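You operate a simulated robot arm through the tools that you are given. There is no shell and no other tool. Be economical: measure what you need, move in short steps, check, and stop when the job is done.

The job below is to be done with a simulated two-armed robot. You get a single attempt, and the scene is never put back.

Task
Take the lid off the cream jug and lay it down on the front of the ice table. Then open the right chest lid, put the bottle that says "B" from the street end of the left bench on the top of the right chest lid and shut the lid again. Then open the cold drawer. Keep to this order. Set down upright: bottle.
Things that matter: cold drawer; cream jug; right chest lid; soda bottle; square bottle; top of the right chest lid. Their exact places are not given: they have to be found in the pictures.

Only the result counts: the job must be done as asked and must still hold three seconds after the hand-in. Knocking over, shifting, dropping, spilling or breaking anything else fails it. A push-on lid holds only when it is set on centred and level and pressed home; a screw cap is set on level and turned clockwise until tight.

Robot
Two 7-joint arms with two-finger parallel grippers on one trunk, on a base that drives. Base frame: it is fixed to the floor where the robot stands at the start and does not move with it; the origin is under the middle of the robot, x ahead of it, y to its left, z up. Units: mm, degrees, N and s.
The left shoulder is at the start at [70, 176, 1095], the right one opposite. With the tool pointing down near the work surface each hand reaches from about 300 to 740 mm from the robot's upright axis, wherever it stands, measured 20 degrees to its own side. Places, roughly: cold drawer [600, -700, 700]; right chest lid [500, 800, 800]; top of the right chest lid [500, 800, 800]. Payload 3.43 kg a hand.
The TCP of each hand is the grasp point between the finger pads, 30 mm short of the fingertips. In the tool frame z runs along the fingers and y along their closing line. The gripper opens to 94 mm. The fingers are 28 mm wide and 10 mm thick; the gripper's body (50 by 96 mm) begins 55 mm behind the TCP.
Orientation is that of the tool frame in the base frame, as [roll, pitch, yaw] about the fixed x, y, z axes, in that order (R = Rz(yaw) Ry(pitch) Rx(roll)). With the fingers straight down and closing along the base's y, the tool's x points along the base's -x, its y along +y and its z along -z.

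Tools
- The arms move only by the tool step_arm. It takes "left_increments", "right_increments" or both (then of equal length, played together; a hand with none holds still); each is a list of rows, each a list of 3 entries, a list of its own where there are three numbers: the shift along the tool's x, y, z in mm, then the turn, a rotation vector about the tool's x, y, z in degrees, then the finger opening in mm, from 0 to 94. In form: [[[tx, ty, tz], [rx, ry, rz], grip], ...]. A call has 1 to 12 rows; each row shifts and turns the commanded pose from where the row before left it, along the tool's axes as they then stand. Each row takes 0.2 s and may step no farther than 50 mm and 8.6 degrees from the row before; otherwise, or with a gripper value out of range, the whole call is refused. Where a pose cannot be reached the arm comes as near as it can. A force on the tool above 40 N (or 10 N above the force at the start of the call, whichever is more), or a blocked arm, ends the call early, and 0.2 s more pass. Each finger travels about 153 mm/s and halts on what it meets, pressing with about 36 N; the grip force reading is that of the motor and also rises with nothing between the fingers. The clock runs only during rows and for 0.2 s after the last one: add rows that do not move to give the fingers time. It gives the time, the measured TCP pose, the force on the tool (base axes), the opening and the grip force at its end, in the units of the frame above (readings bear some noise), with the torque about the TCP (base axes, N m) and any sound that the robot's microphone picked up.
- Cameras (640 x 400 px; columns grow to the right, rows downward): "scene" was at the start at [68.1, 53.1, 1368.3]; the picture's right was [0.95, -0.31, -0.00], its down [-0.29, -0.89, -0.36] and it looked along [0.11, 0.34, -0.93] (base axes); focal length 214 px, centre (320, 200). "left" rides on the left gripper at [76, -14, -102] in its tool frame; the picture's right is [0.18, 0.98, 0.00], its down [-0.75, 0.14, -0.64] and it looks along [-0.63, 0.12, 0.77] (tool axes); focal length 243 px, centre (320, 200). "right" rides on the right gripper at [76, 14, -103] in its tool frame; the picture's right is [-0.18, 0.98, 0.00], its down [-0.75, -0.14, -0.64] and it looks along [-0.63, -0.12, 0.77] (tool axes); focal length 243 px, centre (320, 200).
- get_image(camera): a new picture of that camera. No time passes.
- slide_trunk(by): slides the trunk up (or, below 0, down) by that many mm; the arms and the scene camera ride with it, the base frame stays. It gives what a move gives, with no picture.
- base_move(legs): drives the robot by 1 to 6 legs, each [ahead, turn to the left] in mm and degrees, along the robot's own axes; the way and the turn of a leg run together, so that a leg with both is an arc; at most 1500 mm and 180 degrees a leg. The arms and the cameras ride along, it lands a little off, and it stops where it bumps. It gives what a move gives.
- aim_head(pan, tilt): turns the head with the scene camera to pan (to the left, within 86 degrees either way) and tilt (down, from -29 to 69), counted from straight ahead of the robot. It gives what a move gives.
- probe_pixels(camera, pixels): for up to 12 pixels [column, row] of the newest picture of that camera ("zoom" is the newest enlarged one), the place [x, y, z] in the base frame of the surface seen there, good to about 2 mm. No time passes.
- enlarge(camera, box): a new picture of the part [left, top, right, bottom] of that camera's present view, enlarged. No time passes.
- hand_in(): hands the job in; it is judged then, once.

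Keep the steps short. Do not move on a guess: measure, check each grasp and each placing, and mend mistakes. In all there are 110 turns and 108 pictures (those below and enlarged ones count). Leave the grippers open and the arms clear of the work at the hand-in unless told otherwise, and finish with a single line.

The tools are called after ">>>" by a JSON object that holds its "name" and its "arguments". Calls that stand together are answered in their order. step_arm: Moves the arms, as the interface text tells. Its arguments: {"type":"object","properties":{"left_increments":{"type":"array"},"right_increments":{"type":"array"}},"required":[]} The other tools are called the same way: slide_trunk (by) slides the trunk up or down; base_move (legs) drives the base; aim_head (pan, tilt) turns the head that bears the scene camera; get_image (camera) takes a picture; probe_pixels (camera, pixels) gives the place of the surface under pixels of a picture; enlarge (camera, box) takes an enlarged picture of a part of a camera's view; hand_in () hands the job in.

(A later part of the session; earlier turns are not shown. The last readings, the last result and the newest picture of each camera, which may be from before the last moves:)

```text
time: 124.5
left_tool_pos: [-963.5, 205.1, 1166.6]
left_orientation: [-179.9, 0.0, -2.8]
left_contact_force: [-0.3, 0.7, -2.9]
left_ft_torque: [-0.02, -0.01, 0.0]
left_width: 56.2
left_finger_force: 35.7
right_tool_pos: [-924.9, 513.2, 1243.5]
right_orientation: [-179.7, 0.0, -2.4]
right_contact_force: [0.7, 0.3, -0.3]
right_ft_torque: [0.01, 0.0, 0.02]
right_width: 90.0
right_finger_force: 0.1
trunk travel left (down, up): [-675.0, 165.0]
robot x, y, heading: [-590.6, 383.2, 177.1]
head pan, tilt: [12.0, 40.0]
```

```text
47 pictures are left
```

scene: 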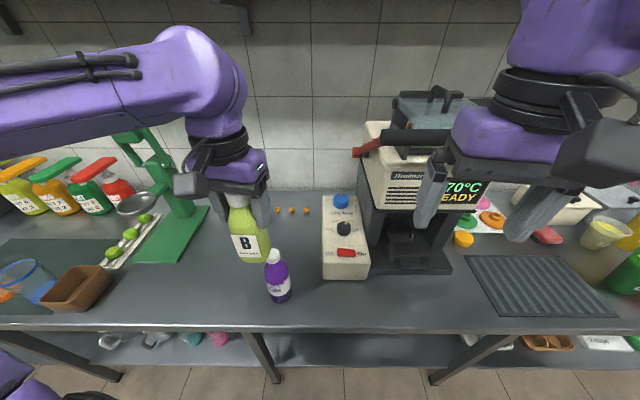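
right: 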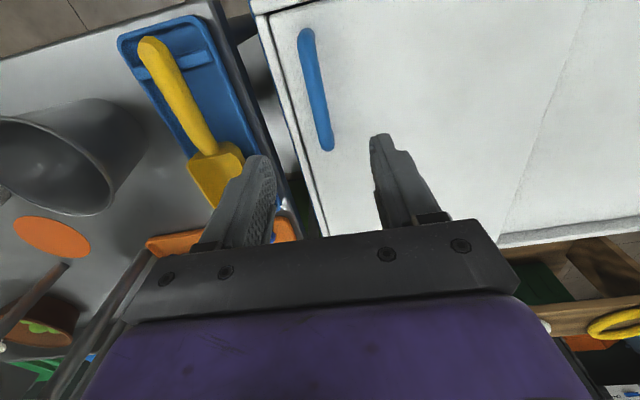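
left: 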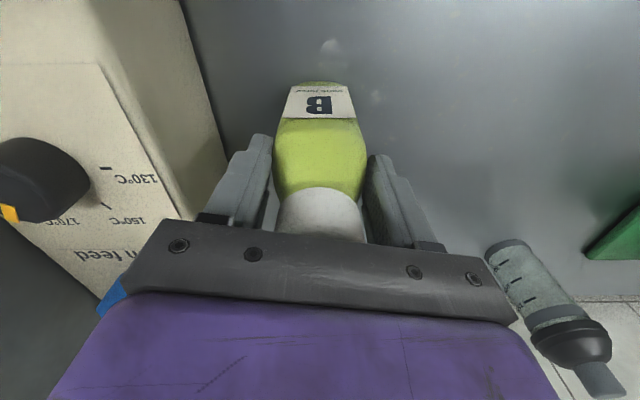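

Now back to the chest with the bottle.

>>> {"name": "base_move", "arguments": {"legs": [[-440, 0], [0, -87], [500, 0], [0, -90]]}}

>>> {"name": "aim_head", "arguments": {"pan": 10, "tilt": 50}}

>>> {"name": "get_image", "arguments": {"camera": "scene"}}

```text
time: 137.3
left_tool_pos: [196.9, 1076.5, 1163.9]
left_orientation: [180.0, 0.0, -178.2]
left_contact_force: [-0.1, -0.9, -3.2]
left_ft_torque: [-0.01, -0.01, 0.01]
left_width: 56.2
left_finger_force: 35.6
right_tool_pos: [183.8, 766.3, 1243.2]
right_orientation: [-179.6, 0.0, -177.6]
right_contact_force: [-0.2, 0.4, 0.7]
right_ft_torque: [0.03, -0.02, -0.01]
right_width: 89.8
right_finger_force: 0.0
trunk travel left (down, up): [-675.0, 165.0]
robot x, y, heading: [-158.4, 872.1, 2.1]
head pan, tilt: [12.0, 40.0]
```

```text
time: 138.0
left_tool_pos: [196.2, 1077.3, 1164.5]
left_orientation: [-180.0, 0.0, -178.1]
left_contact_force: [0.3, 0.8, -2.8]
left_ft_torque: [0.01, 0.0, 0.03]
left_width: 56.0
left_finger_force: 36.2
right_tool_pos: [183.7, 766.7, 1242.3]
right_orientation: [-179.7, -0.2, -177.6]
right_contact_force: [0.1, -0.1, 0.8]
right_ft_torque: [0.02, 0.0, 0.03]
right_width: 89.9
right_finger_force: 0.0
trunk travel left (down, up): [-675.0, 165.0]
robot x, y, heading: [-158.1, 870.8, 1.9]
head pan, tilt: [10.0, 50.0]
```

```text
46 pictures are left
```

scene: 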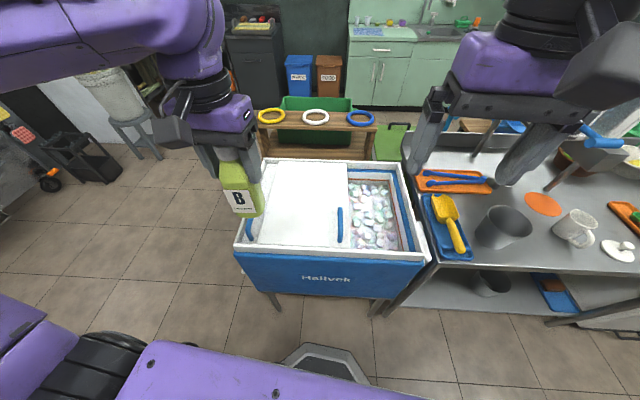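

The lid is still open. I bring the bottle over the lid's middle at about (460, 1040), bottom about 50 mm above it.

>>> {"name": "step_arm", "arguments": {"left_increments": [[[-37, -6.5, 0], [0, 0, 0], 20], [[-37, -6.5, 0], [0, 0, 0], 20], [[-37, -6.5, 0], [0, 0, 0], 20], [[-37, -6.5, 20], [0, 0, 0], 20], [[-37, -6.5, 30], [0, 0, 0], 20], [[-37, -6.5, 30], [0, 0, 0], 20], [[-37, -6.5, 30], [0, 0, 0], 20], [[0, 0, 35], [0, 0, 0], 20], [[0, 0, 35], [0, 0, 0], 20], [[0, 0, 0], [0, 0, 0], 20]]}}

>>> {"name": "enlarge", "arguments": {"camera": "scene", "box": [200, 100, 440, 280]}}

>>> {"name": "get_image", "arguments": {"camera": "left"}}

```text
time: 140.2
left_tool_pos: [456.5, 1040.8, 985.3]
left_orientation: [180.0, 0.0, -178.1]
left_contact_force: [0.2, -0.1, -3.4]
left_ft_torque: [0.0, 0.01, 0.01]
left_width: 56.1
left_finger_force: 35.9
right_tool_pos: [182.7, 767.4, 1241.3]
right_orientation: [-179.7, -0.2, -177.6]
right_contact_force: [0.1, -0.6, 0.5]
right_ft_torque: [0.01, -0.01, -0.02]
right_width: 89.7
right_finger_force: 0.0
trunk travel left (down, up): [-675.0, 165.0]
robot x, y, heading: [-158.7, 869.6, 1.6]
head pan, tilt: [10.0, 50.0]
```

```text
2.22 times, centred on (320, 190) of scene
```

zoom: 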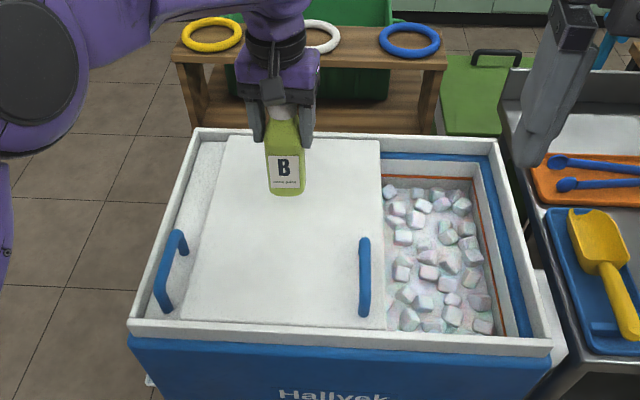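

```text
44 pictures are left
```

left: 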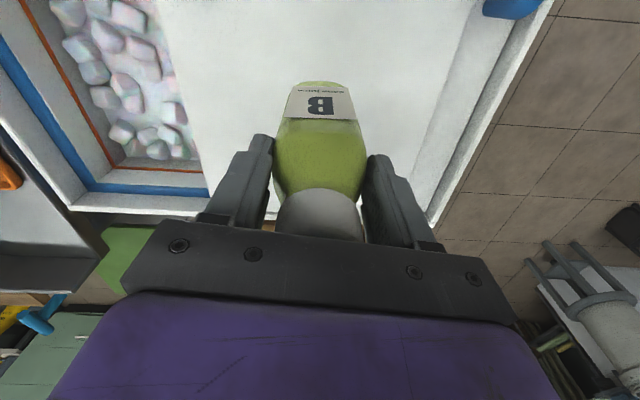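

>>> {"name": "probe_pixels", "arguments": {"camera": "left", "pixels": [[250, 80], [390, 80], [320, 60], [200, 120], [190, 60], [420, 130], [480, 50]]}}

>>> {"name": "step_arm", "arguments": {"left_increments": [[[0, 0, 25], [0, 0, 0], 20], [[0, 0, 18], [0, 0, 0], 20], [[0, 0, 8], [0, 0, 0], 20], [[0, 0, 3], [0, 0, 0], 20], [[0, 0, 0], [0, 0, 0], 20]]}}

```text
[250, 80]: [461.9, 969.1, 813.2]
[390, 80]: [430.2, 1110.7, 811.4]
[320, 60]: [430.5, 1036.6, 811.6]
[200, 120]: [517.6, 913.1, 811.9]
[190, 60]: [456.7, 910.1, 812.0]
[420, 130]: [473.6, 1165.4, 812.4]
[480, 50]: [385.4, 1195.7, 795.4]
```

```text
time: 141.4
left_tool_pos: [456.7, 1039.4, 929.9]
left_orientation: [-180.0, -0.1, -178.1]
left_contact_force: [-0.3, -0.1, -3.4]
left_ft_torque: [0.0, 0.02, 0.0]
left_width: 56.1
left_finger_force: 36.1
right_tool_pos: [182.3, 768.0, 1241.4]
right_orientation: [-179.7, 0.0, -177.6]
right_contact_force: [-0.9, 0.5, 0.7]
right_ft_torque: [-0.02, 0.0, 0.0]
right_width: 89.9
right_finger_force: 0.1
trunk travel left (down, up): [-675.0, 165.0]
robot x, y, heading: [-159.8, 871.1, 1.9]
head pan, tilt: [10.0, 50.0]
```

>>> {"name": "step_arm", "arguments": {"left_increments": [[[0, 0, 1.5], [0, 0, 0], 20], [[0, 0, 1], [0, 0, 0], 20], [[0, 0, 1], [0, 0, 0], 20]]}}

```text
time: 142.2
left_tool_pos: [456.5, 1039.1, 929.5]
left_orientation: [-180.0, 0.2, -178.1]
left_contact_force: [2.3, 0.4, 7.6]
left_ft_torque: [-0.04, -0.46, 0.02]
left_width: 55.8
left_finger_force: 35.8
right_tool_pos: [182.9, 765.5, 1242.9]
right_orientation: [-179.7, 0.0, -177.6]
right_contact_force: [0.6, 0.2, 0.4]
right_ft_torque: [0.04, -0.01, -0.05]
right_width: 90.0
right_finger_force: 0.1
trunk travel left (down, up): [-675.0, 165.0]
robot x, y, heading: [-155.5, 869.0, 1.8]
head pan, tilt: [10.0, 50.0]
```

It stands on the lid. I open and rise straight up.

>>> {"name": "step_arm", "arguments": {"left_increments": [[[0, 0, 0], [0, 0, 0], 60], [[0, 0, 0], [0, 0, 0], 75], [[0, 0, 0], [0, 0, 0], 85], [[0, 0, -15], [0, 0, 0], 85], [[0, 0, -35], [0, 0, 0], 85], [[0, 0, -40], [0, 0, 0], 85], [[0, 0, -40], [0, 0, 0], 85], [[0, 0, -40], [0, 0, 0], 85]]}}

>>> {"name": "enlarge", "arguments": {"camera": "scene", "box": [200, 100, 440, 280]}}

>>> {"name": "get_image", "arguments": {"camera": "left"}}

```text
time: 144.0
left_tool_pos: [454.9, 1039.5, 1097.8]
left_orientation: [-179.9, 0.0, -178.0]
left_contact_force: [-0.2, -0.2, -0.7]
left_ft_torque: [-0.04, -0.01, -0.02]
left_width: 85.0
left_finger_force: 0.1
right_tool_pos: [182.2, 765.9, 1243.0]
right_orientation: [-179.7, 0.0, -177.7]
right_contact_force: [0.2, -0.5, 0.0]
right_ft_torque: [0.0, -0.05, 0.01]
right_width: 90.1
right_finger_force: 0.0
trunk travel left (down, up): [-675.0, 165.0]
robot x, y, heading: [-155.7, 865.9, 1.9]
head pan, tilt: [10.0, 50.0]
```

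```text
2.22 times, centred on (320, 190) of scene
```

zoom: 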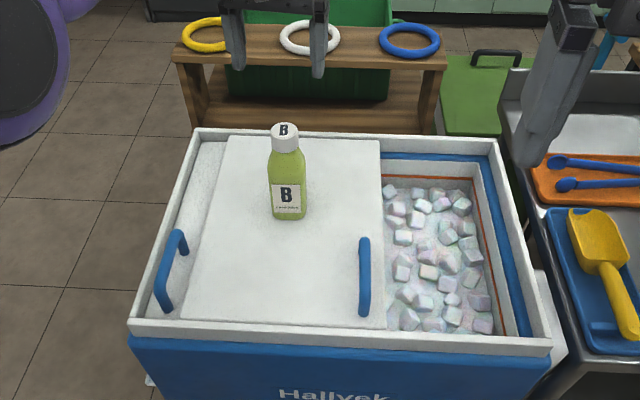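

```text
42 pictures are left
```

left: 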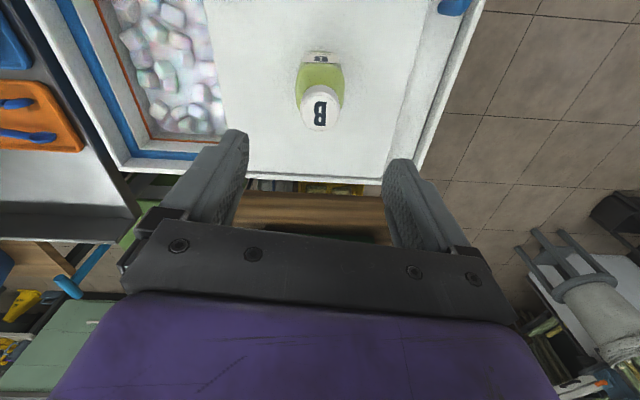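

The bottle stands upright. I measure the handle where it is now and draw the left hand away.

>>> {"name": "probe_pixels", "arguments": {"camera": "zoom", "pixels": [[364, 242], [364, 265], [365, 290], [366, 312], [380, 145], [387, 325]]}}

>>> {"name": "step_arm", "arguments": {"left_increments": [[[20, 20, -20], [0, 0, 0], 85], [[35, 25, 0], [0, 0, 0], 85], [[35, 25, 0], [0, 0, 0], 85], [[35, 25, 0], [0, 0, 0], 85], [[35, 20, 0], [0, 0, 0], 85], [[35, 10, 0], [0, 0, 0], 85]]}}

```text
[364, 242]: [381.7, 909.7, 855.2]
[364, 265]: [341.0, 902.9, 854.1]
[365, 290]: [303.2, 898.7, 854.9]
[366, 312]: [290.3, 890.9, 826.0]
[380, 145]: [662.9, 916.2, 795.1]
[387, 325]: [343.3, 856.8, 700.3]
```

```text
time: 145.4
left_tool_pos: [255.5, 1160.7, 1117.7]
left_orientation: [179.9, 0.2, -178.1]
left_contact_force: [0.1, 0.2, -0.1]
left_ft_torque: [-0.02, -0.01, 0.02]
left_width: 85.0
left_finger_force: 0.0
right_tool_pos: [182.7, 770.8, 1242.9]
right_orientation: [-179.5, -0.2, -177.7]
right_contact_force: [-0.1, 0.5, -0.5]
right_ft_torque: [-0.03, -0.04, 0.01]
right_width: 89.8
right_finger_force: 0.0
trunk travel left (down, up): [-675.0, 165.0]
robot x, y, heading: [-156.3, 869.5, 2.0]
head pan, tilt: [10.0, 50.0]
```

>>> {"name": "step_arm", "arguments": {"right_increments": [[[-27.2, 21.3, 30], [0, 0, 0], 60], [[-27.2, 21.3, 30], [0, 0, 0], 60], [[-27.2, 21.3, 30], [0, 0, 0], 60], [[-27.2, 21.3, 30], [0, 0, 0], 60], [[-27.2, 21.3, 30], [0, 0, 0], 60], [[-27.2, 21.3, 30], [0, 0, 0], 60], [[0, 0, 36], [0, 0, -6], 60], [[0, 0, 36], [0, 0, 0], 60], [[0, 0, 0], [0, 0, 0], 60]]}}

>>> {"name": "get_image", "arguments": {"camera": "right"}}

>>> {"name": "probe_pixels", "arguments": {"camera": "right", "pixels": [[320, 100], [310, 90], [330, 90], [315, 120], [310, 60]]}}

```text
time: 147.4
left_tool_pos: [256.5, 1158.8, 1116.6]
left_orientation: [179.9, 0.1, -178.1]
left_contact_force: [0.0, 0.8, 0.3]
left_ft_torque: [0.05, 0.05, -0.01]
left_width: 84.9
left_finger_force: 0.1
right_tool_pos: [337.3, 898.8, 988.3]
right_orientation: [-179.6, 0.0, -171.7]
right_contact_force: [-0.3, 0.7, 0.3]
right_ft_torque: [-0.01, -0.01, -0.01]
right_width: 59.8
right_finger_force: 0.0
trunk travel left (down, up): [-675.0, 165.0]
robot x, y, heading: [-157.3, 865.1, 2.2]
head pan, tilt: [10.0, 50.0]
```

```text
41 pictures are left
```

right: 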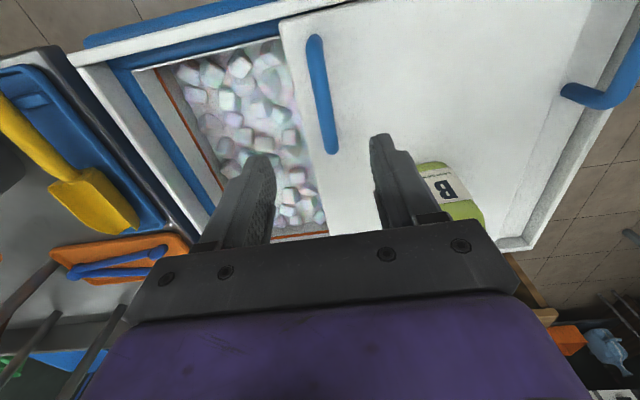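

```text
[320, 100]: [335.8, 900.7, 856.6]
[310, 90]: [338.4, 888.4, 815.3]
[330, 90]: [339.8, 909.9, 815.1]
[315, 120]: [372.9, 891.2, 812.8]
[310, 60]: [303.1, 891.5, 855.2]
```

>>> {"name": "step_arm", "arguments": {"right_increments": [[[0, 2, 40], [0, 0, 0], 50], [[0, 0, 40], [0, 0, 0], 50], [[0, 0, 35], [0, 0, 0], 50], [[0, 0, 17], [0, 0, 0], 50], [[0, 0, 0], [0, 0, 0], 25], [[0, 0, 0], [0, 0, 0], 12], [[0, 0, 0], [0, 0, 0], 5]]}}

>>> {"name": "get_image", "arguments": {"camera": "right"}}

```text
time: 149.0
left_tool_pos: [257.0, 1155.8, 1116.8]
left_orientation: [-180.0, 0.0, -178.1]
left_contact_force: [-0.3, -0.5, -0.7]
left_ft_torque: [-0.02, 0.02, -0.02]
left_width: 85.0
left_finger_force: 0.0
right_tool_pos: [338.5, 900.7, 858.2]
right_orientation: [-179.6, 0.0, -171.7]
right_contact_force: [0.5, -3.7, -2.9]
right_ft_torque: [0.1, -0.82, 0.69]
right_width: 15.7
right_finger_force: 45.4
trunk travel left (down, up): [-675.0, 165.0]
robot x, y, heading: [-158.0, 870.3, 2.0]
head pan, tilt: [10.0, 50.0]
```

```text
40 pictures are left
```

right: 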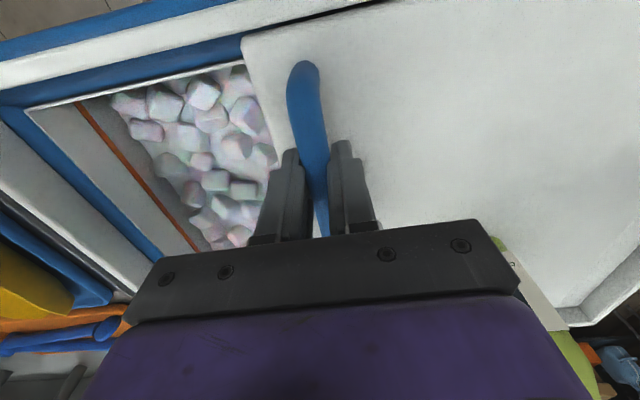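

Gripped. I slide the lid shut slowly toward −y, beginning very gently because of the bottle.

>>> {"name": "step_arm", "arguments": {"right_increments": [[[0, -1, 0], [0, 0, 0], 5], [[0, -2, 0], [0, 0, 0], 5], [[0, -3, 0], [0, 0, 0], 5], [[0, -4, 0], [0, 0, 0], 5], [[0, -5, 0], [0, 0, 0], 5], [[0, -5, 0], [0, 0, 0], 5], [[0, -5, 0], [0, 0, 0], 5], [[0, -5, 0], [0, 0, 0], 5], [[0, -4, 0], [0, 0, 0], 5], [[0, -3, 0], [0, 0, 0], 5], [[0, -2, 0], [0, 0, 0], 5], [[0, -1, 0], [0, 0, 0], 5]]}}

>>> {"name": "enlarge", "arguments": {"camera": "scene", "box": [200, 100, 440, 280]}}

```text
time: 151.6
left_tool_pos: [255.4, 1157.8, 1118.9]
left_orientation: [-180.0, 0.1, -178.1]
left_contact_force: [-0.3, 0.3, 0.5]
left_ft_torque: [0.0, 0.0, 0.05]
left_width: 85.1
left_finger_force: 0.2
right_tool_pos: [345.4, 861.8, 858.1]
right_orientation: [-179.7, 0.1, -171.7]
right_contact_force: [1.1, 1.7, 17.3]
right_ft_torque: [-0.03, 0.26, 0.68]
right_width: 15.5
right_finger_force: 44.3
trunk travel left (down, up): [-675.0, 165.0]
robot x, y, heading: [-160.5, 870.6, 2.0]
head pan, tilt: [10.0, 50.0]
```

```text
2.22 times, centred on (320, 190) of scene
```

zoom: 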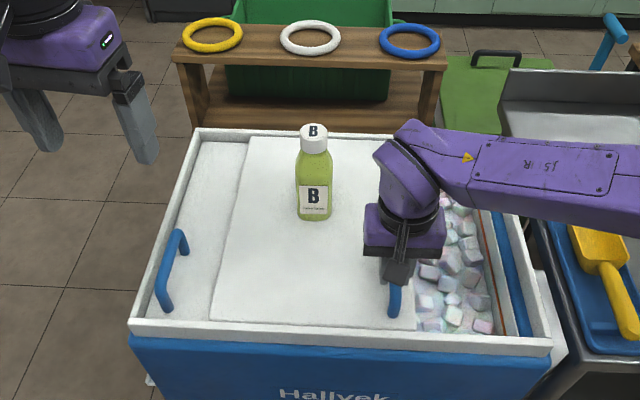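

The bottle rides along upright. I go on (about 75 mm), easing 1.5 mm up.

>>> {"name": "step_arm", "arguments": {"right_increments": [[[0, -2, -1.5], [0, 0, 0], 5], [[0, -4, 0], [0, 0, 0], 5], [[0, -6, 0], [0, 0, 0], 5], [[0, -8, 0], [0, 0, 0], 5], [[0, -9, 0], [0, 0, 0], 5], [[0, -9, 0], [0, 0, 0], 5], [[0, -9, 0], [0, 0, 0], 5], [[0, -9, 0], [0, 0, 0], 5], [[0, -8, 0], [0, 0, 0], 5], [[0, -6, 0], [0, 0, 0], 5], [[0, -4, 0], [0, 0, 0], 5], [[0, -2, 0], [0, 0, 0], 5]]}}

>>> {"name": "step_arm", "arguments": {"right_increments": [[[0, -2, 0], [0, 0, 0], 5], [[0, -4, 0], [0, 0, 0], 5], [[0, -6, 0], [0, 0, 0], 5], [[0, -8, 0], [0, 0, 0], 5], [[0, -8, 0], [0, 0, 0], 5], [[0, -8, 0], [0, 0, 0], 5], [[0, -8, 0], [0, 0, 0], 5], [[0, -8, 0], [0, 0, 0], 5], [[0, -6, 0], [0, 0, 0], 5], [[0, -5, 0], [0, 0, 0], 5], [[0, -3, 0], [0, 0, 0], 5], [[0, -2, 0], [0, 0, 0], 5]]}}

>>> {"name": "enlarge", "arguments": {"camera": "scene", "box": [200, 100, 440, 280]}}

```text
time: 154.2
left_tool_pos: [255.3, 1157.9, 1116.9]
left_orientation: [-179.9, 0.1, -178.2]
left_contact_force: [-0.4, -0.3, -0.3]
left_ft_torque: [0.02, 0.0, 0.05]
left_width: 85.0
left_finger_force: 0.0
right_tool_pos: [357.0, 785.6, 859.7]
right_orientation: [-179.7, -0.2, -171.7]
right_contact_force: [-3.4, 0.2, -4.2]
right_ft_torque: [-0.06, 0.77, 0.71]
right_width: 15.7
right_finger_force: 44.9
trunk travel left (down, up): [-675.0, 165.0]
robot x, y, heading: [-160.7, 863.8, 2.1]
head pan, tilt: [10.0, 50.0]
```

```text
time: 156.8
left_tool_pos: [257.6, 1156.6, 1116.3]
left_orientation: [-179.9, -0.1, -178.1]
left_contact_force: [0.1, -0.1, 0.0]
left_ft_torque: [0.03, 0.0, -0.04]
left_width: 85.0
left_finger_force: 0.1
right_tool_pos: [367.0, 718.3, 858.8]
right_orientation: [-179.7, -0.1, -171.5]
right_contact_force: [-3.7, -0.1, -16.0]
right_ft_torque: [0.08, -0.07, 0.71]
right_width: 15.8
right_finger_force: 45.3
trunk travel left (down, up): [-675.0, 165.0]
robot x, y, heading: [-159.9, 870.8, 2.0]
head pan, tilt: [10.0, 50.0]
```

```text
2.22 times, centred on (320, 190) of scene
```

zoom: 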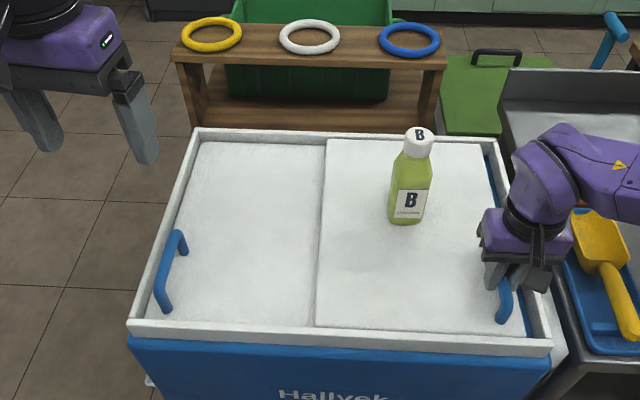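

About 15 mm remain. I creep on until it meets the stop, lowering 1.5 mm.

>>> {"name": "step_arm", "arguments": {"right_increments": [[[0, -2, 1.5], [0, 0, 0], 5], [[0, -2, 0], [0, 0, 0], 5], [[0, -2, 0], [0, 0, 0], 5], [[0, -2, 0], [0, 0, 0], 5], [[0, -2, 0], [0, 0, 0], 5], [[0, -2, 0], [0, 0, 0], 5], [[0, -2, 0], [0, 0, 0], 5], [[0, -2, 0], [0, 0, 0], 5], [[0, -1.5, 0], [0, 0, 0], 5], [[0, -1.5, 0], [0, 0, 0], 5]]}}

>>> {"name": "enlarge", "arguments": {"camera": "scene", "box": [260, 120, 440, 260]}}

```text
time: 159.0
left_tool_pos: [256.5, 1157.2, 1117.7]
left_orientation: [-180.0, 0.0, -178.1]
left_contact_force: [-0.4, -0.5, -0.1]
left_ft_torque: [-0.01, -0.02, 0.03]
left_width: 84.8
left_finger_force: 0.1
right_tool_pos: [370.4, 700.5, 858.8]
right_orientation: [-179.7, 0.0, -171.6]
right_contact_force: [2.8, 2.0, 2.4]
right_ft_torque: [-0.03, -0.05, 0.7]
right_width: 15.6
right_finger_force: 45.3
trunk travel left (down, up): [-675.0, 165.0]
robot x, y, heading: [-157.3, 869.3, 1.9]
head pan, tilt: [10.0, 50.0]
```

```text
2.86 times, centred on (350, 190) of scene
```

zoom: 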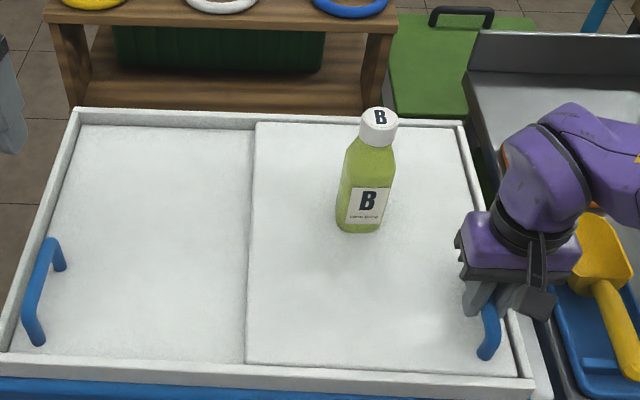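

Not at the stop yet by force. A few more 1 mm steps.

>>> {"name": "step_arm", "arguments": {"right_increments": [[[0, -1, 0], [0, 0, 0], 5], [[0, -1, 0], [0, 0, 0], 5], [[0, -1, 0], [0, 0, 0], 5], [[0, -1, 0], [0, 0, 0], 5], [[0, 0, 0], [0, 0, 0], 5]]}}

```text
time: 160.2
left_tool_pos: [256.5, 1159.6, 1116.2]
left_orientation: [-180.0, 0.0, -178.1]
left_contact_force: [-0.4, 0.7, 1.0]
left_ft_torque: [-0.02, -0.03, 0.02]
left_width: 84.9
left_finger_force: 0.1
right_tool_pos: [371.7, 698.5, 858.7]
right_orientation: [-179.6, -0.1, -171.6]
right_contact_force: [-1.1, 13.9, -4.7]
right_ft_torque: [0.39, -1.22, 0.51]
right_width: 15.7
right_finger_force: 45.3
trunk travel left (down, up): [-675.0, 165.0]
robot x, y, heading: [-161.0, 866.4, 2.1]
head pan, tilt: [10.0, 50.0]
```

It meets the stop (14 N). I let go and rise.

>>> {"name": "step_arm", "arguments": {"right_increments": [[[0, 0, 0], [0, 0, 0], 20], [[0, 0, 0], [0, 0, 0], 50], [[0, 0, -20], [0, 0, 0], 50], [[0, 0, -40], [0, 0, 0], 50], [[0, 0, -48], [0, 0, 0], 50], [[0, 0, -48], [0, 0, 0], 70], [[25, 0, -40], [0, 0, 0], 90], [[25, 0, -40], [0, 0, 0], 90], [[25, 0, -40], [0, 0, 7], 90], [[25, 0, -30], [0, 0, 0], 90], [[25, 0, -20], [0, 0, 0], 90]]}}

>>> {"name": "enlarge", "arguments": {"camera": "scene", "box": [210, 120, 450, 290]}}

```text
time: 162.6
left_tool_pos: [255.7, 1157.1, 1118.2]
left_orientation: [-180.0, 0.1, -178.2]
left_contact_force: [0.1, 0.4, -1.1]
left_ft_torque: [0.0, -0.01, 0.0]
left_width: 85.1
left_finger_force: 0.0
right_tool_pos: [282.6, 690.3, 1126.0]
right_orientation: [-179.8, 0.0, -178.7]
right_contact_force: [-0.1, -0.6, -0.2]
right_ft_torque: [0.0, -0.01, -0.02]
right_width: 90.1
right_finger_force: 0.1
right hand out of reach, approached as far as the arm can: row 7, 8
trunk travel left (down, up): [-675.0, 165.0]
robot x, y, heading: [-160.2, 865.3, 1.7]
head pan, tilt: [10.0, 50.0]
```

```text
2.35 times, centred on (330, 205) of scene
```

zoom: 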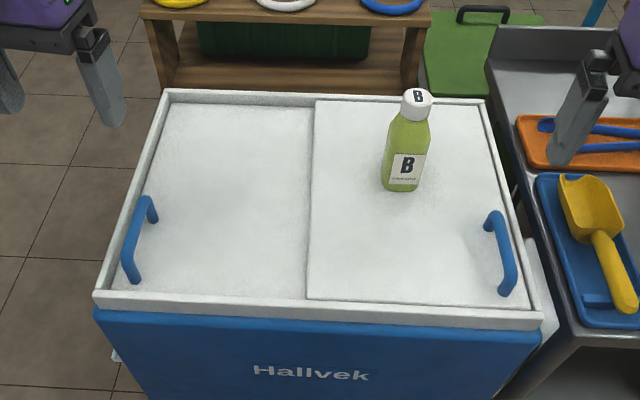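

The lid is shut with the bottle standing on it. Now the cold drawer: I tuck the left hand and drive down the aisle, then look.

>>> {"name": "step_arm", "arguments": {"left_increments": [[[10, -40, -5], [0, 0, 0], 85], [[10, -40, -5], [0, 0, 0], 85], [[10, -40, -5], [0, 0, 0], 85], [[10, -30, -5], [0, 0, 0], 85]], "right_increments": [[[10, 0, -20], [0, 0, 0], 90], [[10, 0, -20], [0, 0, 0], 90], [[10, 0, -20], [0, 0, 0], 90], [[0, 0, 0], [0, 0, 0], 90]]}}

>>> {"name": "base_move", "arguments": {"legs": [[0, -91.7], [1400, 0], [0, 90]]}}

>>> {"name": "aim_head", "arguments": {"pan": -15, "tilt": 40}}

>>> {"name": "get_image", "arguments": {"camera": "scene"}}

```text
time: 163.6
left_tool_pos: [222.1, 1005.0, 1136.7]
left_orientation: [179.9, 0.0, -178.1]
left_contact_force: [-0.1, 0.0, 0.5]
left_ft_torque: [0.03, -0.01, -0.01]
left_width: 84.9
left_finger_force: 0.1
right_tool_pos: [259.2, 688.2, 1175.1]
right_orientation: [-179.9, 0.0, -178.7]
right_contact_force: [-0.3, 0.1, 0.2]
right_ft_torque: [-0.01, -0.01, -0.02]
right_width: 89.9
right_finger_force: 0.0
right hand out of reach, approached as far as the arm can: row 3
trunk travel left (down, up): [-675.0, 165.0]
robot x, y, heading: [-156.9, 867.3, 1.9]
head pan, tilt: [10.0, 50.0]
```

```text
time: 178.3
left_tool_pos: [204.1, -419.4, 1137.0]
left_orientation: [179.9, -0.1, 178.4]
left_contact_force: [0.6, 0.0, -0.9]
left_ft_torque: [0.0, 0.01, -0.01]
left_width: 85.3
left_finger_force: 0.0
right_tool_pos: [223.0, -736.3, 1175.3]
right_orientation: [-179.8, 0.0, 177.8]
right_contact_force: [0.1, 0.2, -0.2]
right_ft_torque: [0.01, 0.0, 0.0]
right_width: 89.8
right_finger_force: 0.2
trunk travel left (down, up): [-675.0, 165.0]
robot x, y, heading: [-184.7, -534.5, -1.8]
head pan, tilt: [10.0, 50.0]
```

```text
time: 179.2
left_tool_pos: [204.6, -419.0, 1136.5]
left_orientation: [179.9, 0.0, 178.4]
left_contact_force: [-0.3, -1.3, 0.2]
left_ft_torque: [0.01, -0.01, 0.01]
left_width: 85.1
left_finger_force: 0.0
right_tool_pos: [222.2, -735.6, 1175.7]
right_orientation: [-179.7, 0.0, 177.7]
right_contact_force: [0.2, 0.0, 0.4]
right_ft_torque: [-0.01, 0.01, 0.01]
right_width: 90.0
right_finger_force: 0.0
trunk travel left (down, up): [-675.0, 165.0]
robot x, y, heading: [-186.5, -536.6, -1.5]
head pan, tilt: [-15.0, 40.0]
```

```text
35 pictures are left
```

scene: 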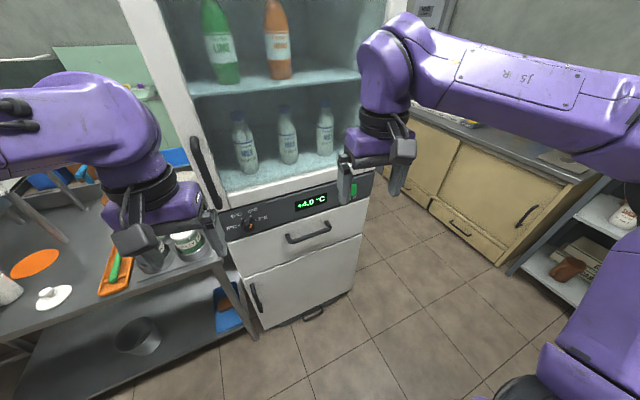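

The cold drawer is the panel under the "+4.0 °C" display with the level black handle at (308, 232). I enlarge and measure.

>>> {"name": "enlarge", "arguments": {"camera": "scene", "box": [210, 170, 400, 330]}}

>>> {"name": "probe_pixels", "arguments": {"camera": "zoom", "pixels": [[270, 168], [315, 165], [355, 152], [310, 195], [315, 215], [200, 180], [420, 160], [210, 260], [410, 230], [200, 150], [420, 110], [215, 310]]}}

```text
2.50 times, centred on (305, 250) of scene
```

zoom: 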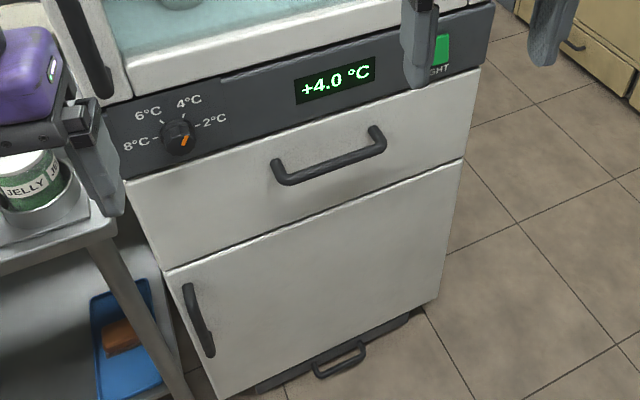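

```text
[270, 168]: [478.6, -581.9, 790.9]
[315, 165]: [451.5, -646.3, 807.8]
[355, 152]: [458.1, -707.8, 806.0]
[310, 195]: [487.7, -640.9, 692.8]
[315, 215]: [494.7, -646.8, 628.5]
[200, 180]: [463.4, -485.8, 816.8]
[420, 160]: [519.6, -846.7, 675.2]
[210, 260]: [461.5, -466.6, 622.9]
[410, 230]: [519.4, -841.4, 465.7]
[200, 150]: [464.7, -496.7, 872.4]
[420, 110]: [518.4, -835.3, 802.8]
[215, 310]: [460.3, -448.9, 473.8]
```

Handle bar: about y −580…−720, x≈455, z≈805; the front face is turned ≈9°, so it pulls along (−0.988, −0.155). I'll grip it with the right hand held level, fingers above and below. First turning the hand about its axis by 79°.

>>> {"name": "step_arm", "arguments": {"right_increments": [[[0, 0, 0], [0, 0, 7.88], 60], [[0, 0, 0], [0, 0, 7.88], 60], [[0, 0, 0], [0, 0, 7.88], 60], [[0, 0, 0], [0, 0, 7.88], 60], [[0, 0, 0], [0, 0, 7.88], 60], [[0, 0, 0], [0, 0, 7.88], 60], [[0, 0, 0], [0, 0, 7.88], 60], [[0, 0, 0], [0, 0, 7.88], 60], [[0, 0, 0], [0, 0, 7.88], 60], [[0, 0, 0], [0, 0, 7.88], 60]]}}

>>> {"name": "slide_trunk", "arguments": {"by": -100}}

```text
time: 181.4
left_tool_pos: [202.4, -419.4, 1136.4]
left_orientation: [-180.0, 0.0, 178.4]
left_contact_force: [0.1, 0.0, 0.3]
left_ft_torque: [0.01, -0.04, -0.02]
left_width: 84.7
left_finger_force: 0.2
right_tool_pos: [221.9, -737.8, 1173.9]
right_orientation: [-179.9, 0.3, 98.9]
right_contact_force: [0.1, -0.1, 0.4]
right_ft_torque: [-0.03, -0.01, 0.01]
right_width: 60.1
right_finger_force: 0.0
trunk travel left (down, up): [-675.0, 165.0]
robot x, y, heading: [-182.4, -531.2, -1.6]
head pan, tilt: [-15.0, 40.0]
```

```text
time: 182.8
left_tool_pos: [204.0, -418.8, 1035.9]
left_orientation: [180.0, 0.0, 178.4]
left_contact_force: [-0.6, -0.4, 1.1]
left_ft_torque: [-0.01, 0.0, -0.01]
left_width: 85.0
left_finger_force: 0.1
right_tool_pos: [221.0, -736.5, 1073.6]
right_orientation: [-179.9, 0.4, 99.1]
right_contact_force: [-0.9, 0.2, 0.2]
right_ft_torque: [-0.02, 0.04, -0.01]
right_width: 60.2
right_finger_force: 0.1
trunk travel left (down, up): [-575.0, 265.0]
robot x, y, heading: [-186.3, -532.6, -1.2]
head pan, tilt: [-15.0, 40.0]
```

Now I tip the hand forward by 90°.

>>> {"name": "step_arm", "arguments": {"right_increments": [[[0, 0, 0], [-8.18, 0, 0], 60], [[0, 0, 0], [-8.18, 0, 0], 60], [[0, 0, 0], [-8.18, 0, 0], 60], [[0, 0, 0], [-8.18, 0, 0], 60], [[0, 0, 0], [-8.18, 0, 0], 60], [[0, 0, 0], [-8.18, 0, 0], 60], [[0, 0, 0], [-8.18, 0, 0], 60], [[0, 0, 0], [-8.18, 0, 0], 60], [[0, 0, 0], [-8.18, 0, 0], 60], [[0, 0, 0], [-8.18, 0, 0], 60], [[0, 0, 0], [-8.18, 0, 0], 60]]}}

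>>> {"name": "get_image", "arguments": {"camera": "scene"}}

```text
time: 185.2
left_tool_pos: [204.7, -418.8, 1035.6]
left_orientation: [-180.0, 0.0, 178.4]
left_contact_force: [0.9, -0.5, 0.9]
left_ft_torque: [0.03, 0.0, 0.03]
left_width: 85.1
left_finger_force: 0.1
right_tool_pos: [283.8, -731.9, 1122.6]
right_orientation: [90.1, 0.3, 99.1]
right_contact_force: [0.1, 0.1, -0.4]
right_ft_torque: [0.0, -0.01, -0.03]
right_width: 60.0
right_finger_force: 0.0
right hand out of reach, approached as far as the arm can: row 8, 9, 10, 11
trunk travel left (down, up): [-575.0, 265.0]
robot x, y, heading: [-186.1, -535.5, -1.5]
head pan, tilt: [-15.0, 40.0]
```

```text
33 pictures are left
```

scene: 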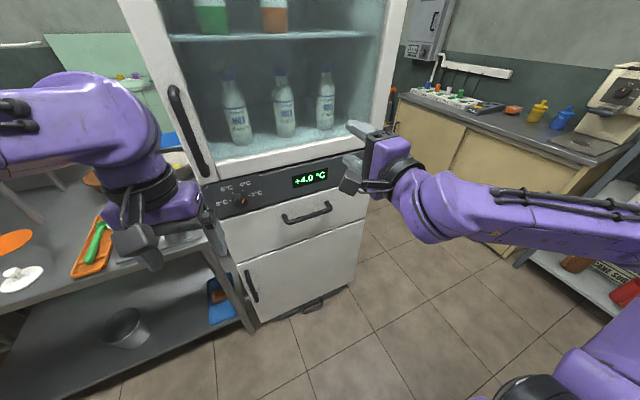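

The hand is level and points at the fridge. I measure the bar more finely.

>>> {"name": "enlarge", "arguments": {"camera": "scene", "box": [270, 190, 345, 240]}}

>>> {"name": "probe_pixels", "arguments": {"camera": "zoom", "pixels": [[150, 262], [200, 262], [260, 250], [320, 238], [380, 222], [440, 200], [490, 165], [260, 262], [320, 228], [320, 248], [115, 215], [320, 300]]}}

```text
8.00 times, centred on (308, 215) of scene
```

zoom: 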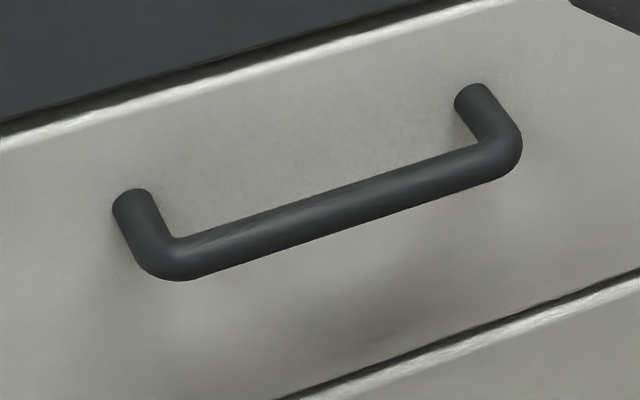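

```text
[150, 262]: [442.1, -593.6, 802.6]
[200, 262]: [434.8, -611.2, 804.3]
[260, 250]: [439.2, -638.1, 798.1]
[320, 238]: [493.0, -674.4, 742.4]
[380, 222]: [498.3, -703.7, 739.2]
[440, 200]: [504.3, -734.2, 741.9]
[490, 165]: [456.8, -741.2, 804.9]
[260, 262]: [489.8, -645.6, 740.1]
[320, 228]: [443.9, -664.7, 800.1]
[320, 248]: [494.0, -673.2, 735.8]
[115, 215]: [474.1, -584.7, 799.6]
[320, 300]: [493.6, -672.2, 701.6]
```

>>> {"name": "probe_pixels", "arguments": {"camera": "zoom", "pixels": [[290, 212], [290, 218], [290, 226], [290, 234], [290, 241], [340, 195], [340, 203], [340, 212], [340, 222], [480, 100], [130, 200], [400, 190]]}}

```text
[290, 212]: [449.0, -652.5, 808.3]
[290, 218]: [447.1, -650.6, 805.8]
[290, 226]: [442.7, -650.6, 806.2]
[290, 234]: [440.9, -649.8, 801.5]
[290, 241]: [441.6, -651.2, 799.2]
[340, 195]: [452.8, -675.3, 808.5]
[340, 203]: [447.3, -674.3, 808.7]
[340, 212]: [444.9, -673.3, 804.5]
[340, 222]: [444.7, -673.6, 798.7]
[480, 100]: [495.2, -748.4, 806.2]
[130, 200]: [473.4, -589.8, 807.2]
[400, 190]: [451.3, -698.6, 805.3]
```

Bar centre is about (450, −665, 801), diameter ~15, the face ~40 mm behind it. I lower the trunk 200 mm and move the hand forward a bit, to see the commanded pose.

>>> {"name": "slide_trunk", "arguments": {"by": -200}}

>>> {"name": "step_arm", "arguments": {"right_increments": [[[0, 0, 30], [0, 0, 0], 60], [[0, 0, 30], [0, 0, 0], 60], [[0, 0, 0], [0, 0, 0], 60]]}}

```text
time: 187.3
left_tool_pos: [204.7, -418.4, 835.2]
left_orientation: [-180.0, -0.1, 178.4]
left_contact_force: [-0.5, -0.6, 0.4]
left_ft_torque: [-0.02, 0.02, 0.04]
left_width: 85.1
left_finger_force: 0.0
right_tool_pos: [283.3, -731.3, 923.7]
right_orientation: [90.1, 0.3, 99.0]
right_contact_force: [0.2, -0.2, -0.4]
right_ft_torque: [-0.01, -0.02, -0.01]
right_width: 59.9
right_finger_force: 0.1
trunk travel left (down, up): [-375.0, 465.0]
robot x, y, heading: [-185.9, -534.6, -1.5]
head pan, tilt: [-15.0, 40.0]
```

```text
time: 188.1
left_tool_pos: [203.9, -419.5, 836.8]
left_orientation: [-180.0, 0.0, 178.3]
left_contact_force: [-0.3, 0.0, 0.3]
left_ft_torque: [-0.02, 0.02, 0.02]
left_width: 85.1
left_finger_force: 0.0
right_tool_pos: [343.1, -722.2, 923.5]
right_orientation: [90.1, 0.3, 99.1]
right_contact_force: [0.5, 0.7, 0.5]
right_ft_torque: [0.02, 0.02, -0.01]
right_width: 60.0
right_finger_force: 0.1
trunk travel left (down, up): [-375.0, 465.0]
robot x, y, heading: [-183.4, -532.5, -1.7]
head pan, tilt: [-15.0, 40.0]
```

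>>> {"name": "step_arm", "arguments": {"right_increments": [[[13.5, -41, 2], [0, 0, 0], 60], [[13.5, -41, 2], [0, 0, 0], 60], [[13.5, -40.5, 2], [0, 0, 0], 60], [[0, 0, 0], [0, 0, 0], 60]]}}

>>> {"name": "get_image", "arguments": {"camera": "right"}}

>>> {"name": "get_image", "arguments": {"camera": "scene"}}

```text
time: 189.1
left_tool_pos: [204.9, -419.8, 836.4]
left_orientation: [-180.0, 0.1, 178.4]
left_contact_force: [-0.5, 0.0, 0.4]
left_ft_torque: [-0.04, 0.02, -0.02]
left_width: 85.0
left_finger_force: 0.1
right_tool_pos: [339.8, -682.8, 800.6]
right_orientation: [90.1, 0.2, 99.1]
right_contact_force: [-0.6, 0.7, 0.3]
right_ft_torque: [0.02, -0.01, 0.0]
right_width: 60.1
right_finger_force: 0.0
trunk travel left (down, up): [-375.0, 465.0]
robot x, y, heading: [-185.6, -532.9, -1.6]
head pan, tilt: [-15.0, 40.0]
```

```text
31 pictures are left
```

right: 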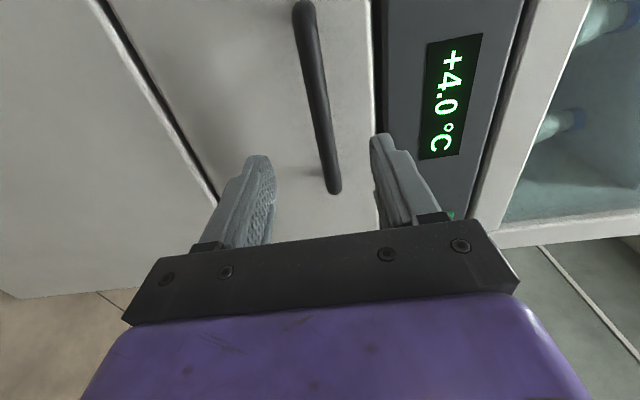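

```text
30 pictures are left
```

scene: 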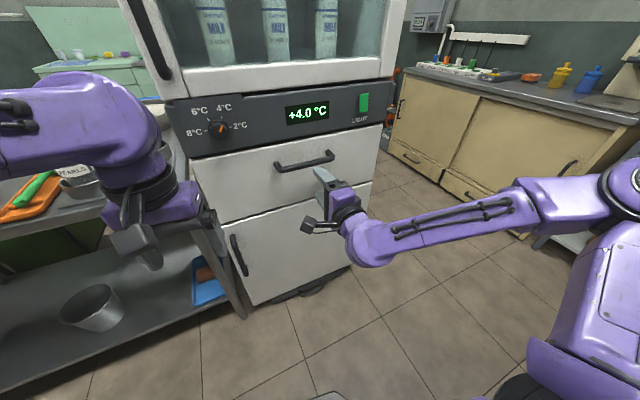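

>>> {"name": "probe_pixels", "arguments": {"camera": "right", "pixels": [[321, 110], [312, 110], [328, 110], [331, 160], [310, 60], [290, 110]]}}

```text
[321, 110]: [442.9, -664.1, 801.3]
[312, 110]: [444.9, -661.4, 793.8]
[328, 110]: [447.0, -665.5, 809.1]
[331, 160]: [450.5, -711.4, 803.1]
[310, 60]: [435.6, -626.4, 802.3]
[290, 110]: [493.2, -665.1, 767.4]
```

Bar centre z 801.5 matches the hand. I advance 102 mm and close.

>>> {"name": "step_arm", "arguments": {"right_increments": [[[0, 1, 40], [0, 0, 0], 60], [[2, 0, 40], [0, 0, 0], 60], [[0, 0, 22], [0, 0, 0], 60], [[0, 0, 0], [0, 0, 0], 60], [[0, 0, 0], [0, 0, 0], 30], [[0, 0, 0], [0, 0, 0], 15], [[0, 0, 0], [0, 0, 0], 5]]}}

>>> {"name": "get_image", "arguments": {"camera": "right"}}

```text
time: 190.7
left_tool_pos: [204.8, -419.3, 836.3]
left_orientation: [180.0, -0.1, 178.4]
left_contact_force: [0.1, 0.0, -0.1]
left_ft_torque: [0.03, -0.03, -0.02]
left_width: 84.8
left_finger_force: 0.1
right_tool_pos: [443.0, -663.8, 800.3]
right_orientation: [90.4, 0.3, 99.1]
right_contact_force: [-4.6, 2.0, -13.5]
right_ft_torque: [0.53, 0.23, -0.17]
right_width: 17.5
right_finger_force: 44.5
trunk travel left (down, up): [-375.0, 465.0]
robot x, y, heading: [-185.0, -534.2, -1.5]
head pan, tilt: [-15.0, 40.0]
```

```text
29 pictures are left
```

right: 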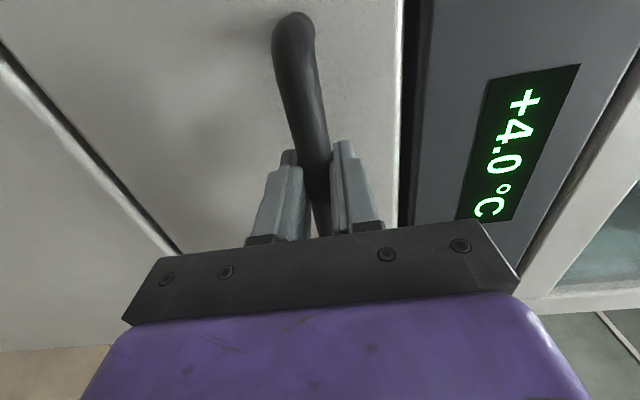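

Gripped. I pull slowly straight back along the hand's axis.

>>> {"name": "step_arm", "arguments": {"right_increments": [[[0, -1, -3], [0, 0, 0], 5], [[0, 0, -5], [0, 0, 0], 5], [[0, 0, -8], [0, 0, 0], 5], [[0, 0, -10], [0, 0, 0], 5], [[0, 0, -10], [0, 0, 0], 5], [[0, 0, -10], [0, 0, 0], 5], [[0, 0, -10], [0, 0, 0], 5]]}}

>>> {"name": "get_image", "arguments": {"camera": "scene"}}

```text
time: 192.3
left_tool_pos: [203.4, -419.1, 835.8]
left_orientation: [179.9, -0.1, 178.5]
left_contact_force: [0.4, -0.1, 0.1]
left_ft_torque: [0.01, -0.04, -0.01]
left_width: 85.1
left_finger_force: 0.0
right_tool_pos: [387.0, -671.3, 801.2]
right_orientation: [90.2, 0.4, 99.0]
right_contact_force: [-2.4, 7.4, -8.8]
right_ft_torque: [0.8, 0.27, 0.45]
right_width: 17.6
right_finger_force: 45.4
trunk travel left (down, up): [-375.0, 465.0]
robot x, y, heading: [-186.2, -532.3, -1.6]
head pan, tilt: [-15.0, 40.0]
```

```text
28 pictures are left
```

scene: 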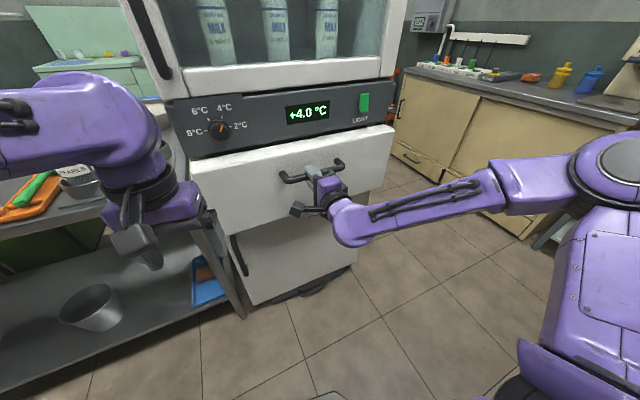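

It opens. I move the left hand a little aside and go on pulling.

>>> {"name": "step_arm", "arguments": {"left_increments": [[[0, 30, 0], [0, 0, 0], 85], [[0, 30, 0], [0, 0, 0], 85], [[0, 0, 0], [0, 0, 0], 85], [[0, 0, 0], [0, 0, 0], 85], [[0, 0, 0], [0, 0, 0], 85], [[0, 0, 0], [0, 0, 0], 85], [[0, 0, 0], [0, 0, 0], 85], [[0, 0, 0], [0, 0, 0], 85], [[0, 0, 0], [0, 0, 0], 85], [[0, 0, 0], [0, 0, 0], 85]], "right_increments": [[[1, -0.7, -10], [0, 0, 0], 5], [[0, 0, -12], [0, 0, 0], 5], [[0, 0, -12], [0, 0, 0], 5], [[0, 0, -12], [0, 0, 0], 5], [[0, 0, -12], [0, 0, 0], 5], [[0, 0, -12], [0, 0, 0], 5], [[0, 0, -12], [0, 0, 0], 5], [[0, 0, -12], [0, 0, 0], 5], [[0, 0, -12], [0, 0, 0], 5], [[0, 0, -12], [0, 0, 0], 5]]}}

>>> {"name": "get_image", "arguments": {"camera": "scene"}}

```text
time: 194.5
left_tool_pos: [208.2, -359.3, 836.1]
left_orientation: [-180.0, 0.0, 178.4]
left_contact_force: [0.6, 0.3, 0.8]
left_ft_torque: [0.0, 0.0, -0.03]
left_width: 84.8
left_finger_force: 0.1
right_tool_pos: [310.6, -683.1, 800.0]
right_orientation: [90.2, 0.2, 99.0]
right_contact_force: [-1.4, -0.5, -10.4]
right_ft_torque: [0.47, 0.21, -0.26]
right_width: 17.6
right_finger_force: 44.9
right hand out of reach, approached as far as the arm can: row 7, 8, 9, 10
trunk travel left (down, up): [-375.0, 465.0]
robot x, y, heading: [-184.1, -532.5, -1.7]
head pan, tilt: [-15.0, 40.0]
```

```text
27 pictures are left
```

scene: 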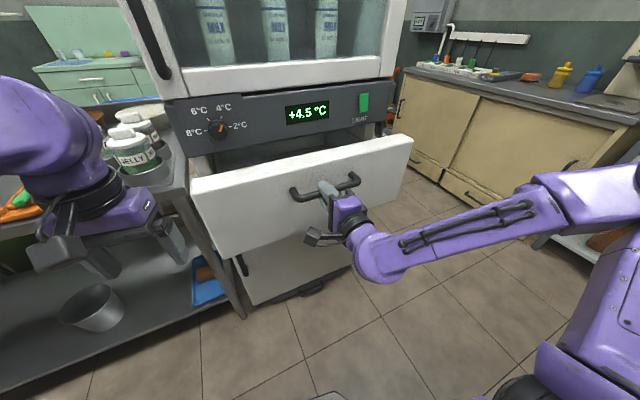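

Opened 130 mm; the arm is at its near limit. I keep the grip and back the base in short legs.

>>> {"name": "base_move", "arguments": {"legs": [[-60, 0]]}}

```text
time: 195.5
left_tool_pos: [145.0, -361.6, 837.3]
left_orientation: [179.7, 0.0, 178.4]
left_contact_force: [0.3, 0.3, -1.1]
left_ft_torque: [-0.01, -0.01, -0.01]
left_width: 84.7
left_finger_force: 0.0
right_tool_pos: [249.4, -685.6, 799.9]
right_orientation: [90.0, 0.0, 98.9]
right_contact_force: [4.5, -33.8, -2.7]
right_ft_torque: [-0.26, 0.0, -0.8]
right_width: 17.9
right_finger_force: 44.7
trunk travel left (down, up): [-375.0, 465.0]
robot x, y, heading: [-242.2, -532.5, -1.9]
head pan, tilt: [-15.0, 40.0]
```

>>> {"name": "step_arm", "arguments": {"right_increments": [[[-4, 0, 0], [0, 0, 0], 5], [[-4, 0, 0], [0, 0, 0], 5], [[-3, 0, 0], [0, 0, 0], 5]]}}

>>> {"name": "get_image", "arguments": {"camera": "scene"}}

```text
time: 196.3
left_tool_pos: [146.8, -353.8, 836.4]
left_orientation: [-179.7, -0.1, 178.5]
left_contact_force: [0.1, -0.4, -0.5]
left_ft_torque: [0.03, 0.01, -0.02]
left_width: 85.0
left_finger_force: 0.1
right_tool_pos: [251.0, -686.0, 799.1]
right_orientation: [90.4, 0.6, 99.4]
right_contact_force: [-5.9, 34.6, -15.7]
right_ft_torque: [1.31, 0.31, 0.47]
right_width: 18.4
right_finger_force: 45.0
trunk travel left (down, up): [-375.0, 465.0]
robot x, y, heading: [-244.7, -531.0, -1.5]
head pan, tilt: [-15.0, 40.0]
```

```text
26 pictures are left
```

scene: 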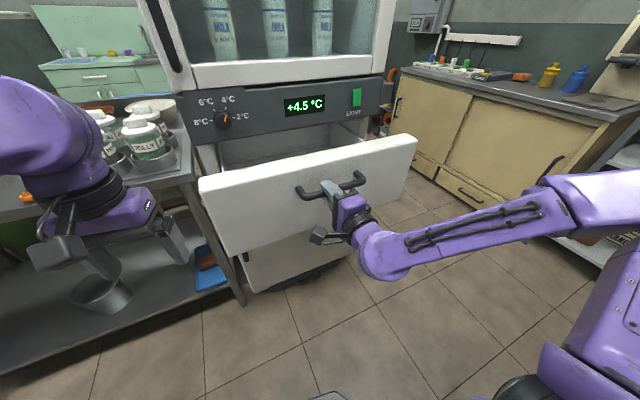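

The side force has swung to +34 N; the next 60 mm back will undo it.

>>> {"name": "base_move", "arguments": {"legs": [[-60, 0]]}}

```text
time: 197.3
left_tool_pos: [85.7, -359.5, 838.5]
left_orientation: [179.7, -0.1, 178.3]
left_contact_force: [0.3, 0.1, -0.5]
left_ft_torque: [0.01, -0.03, -0.01]
left_width: 84.9
left_finger_force: 0.0
right_tool_pos: [194.0, -697.4, 800.1]
right_orientation: [90.2, -0.4, 98.2]
right_contact_force: [4.8, -27.9, -3.7]
right_ft_torque: [-0.59, -0.05, -1.13]
right_width: 17.8
right_finger_force: 44.7
trunk travel left (down, up): [-375.0, 465.0]
robot x, y, heading: [-306.6, -529.0, -2.3]
head pan, tilt: [-15.0, 40.0]
```

>>> {"name": "step_arm", "arguments": {"right_increments": [[[-3, 0, 0], [0, 0, 0], 5], [[-3, 0, 0], [0, 0, 0], 5], [[0, 0, 0], [0, 0, 0], 5]]}}

>>> {"name": "base_move", "arguments": {"legs": [[-50, 0]]}}

>>> {"name": "get_image", "arguments": {"camera": "scene"}}

```text
time: 198.1
left_tool_pos: [86.7, -355.0, 835.1]
left_orientation: [-179.8, 0.0, 178.4]
left_contact_force: [1.0, -0.7, -0.5]
left_ft_torque: [-0.02, 0.01, -0.03]
left_width: 85.1
left_finger_force: 0.1
right_tool_pos: [194.2, -696.6, 800.1]
right_orientation: [90.2, 0.2, 98.5]
right_contact_force: [-1.5, 17.4, -10.2]
right_ft_torque: [0.71, 0.19, 0.71]
right_width: 17.9
right_finger_force: 45.0
trunk travel left (down, up): [-375.0, 465.0]
robot x, y, heading: [-303.7, -530.2, -1.7]
head pan, tilt: [-15.0, 40.0]
```

```text
time: 199.0
left_tool_pos: [37.3, -356.9, 837.0]
left_orientation: [179.7, 0.1, 178.5]
left_contact_force: [-0.6, -0.6, 0.2]
left_ft_torque: [-0.01, -0.02, -0.01]
left_width: 84.9
left_finger_force: 0.0
right_tool_pos: [145.9, -703.6, 800.9]
right_orientation: [90.1, -0.4, 97.8]
right_contact_force: [6.1, -33.3, -0.5]
right_ft_torque: [-1.05, -0.16, -0.85]
right_width: 18.1
right_finger_force: 45.5
trunk travel left (down, up): [-375.0, 465.0]
robot x, y, heading: [-354.3, -528.4, -2.1]
head pan, tilt: [-15.0, 40.0]
```

```text
25 pictures are left
```

scene: 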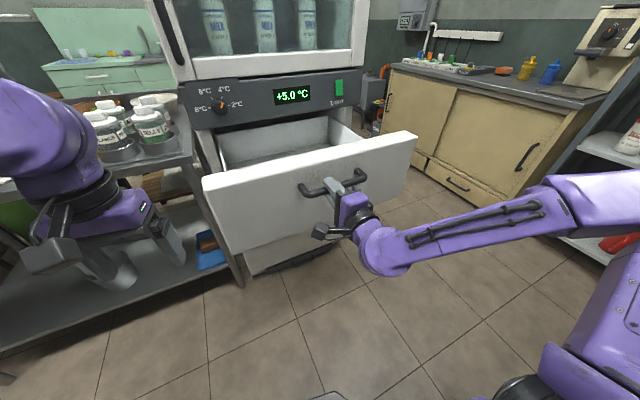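

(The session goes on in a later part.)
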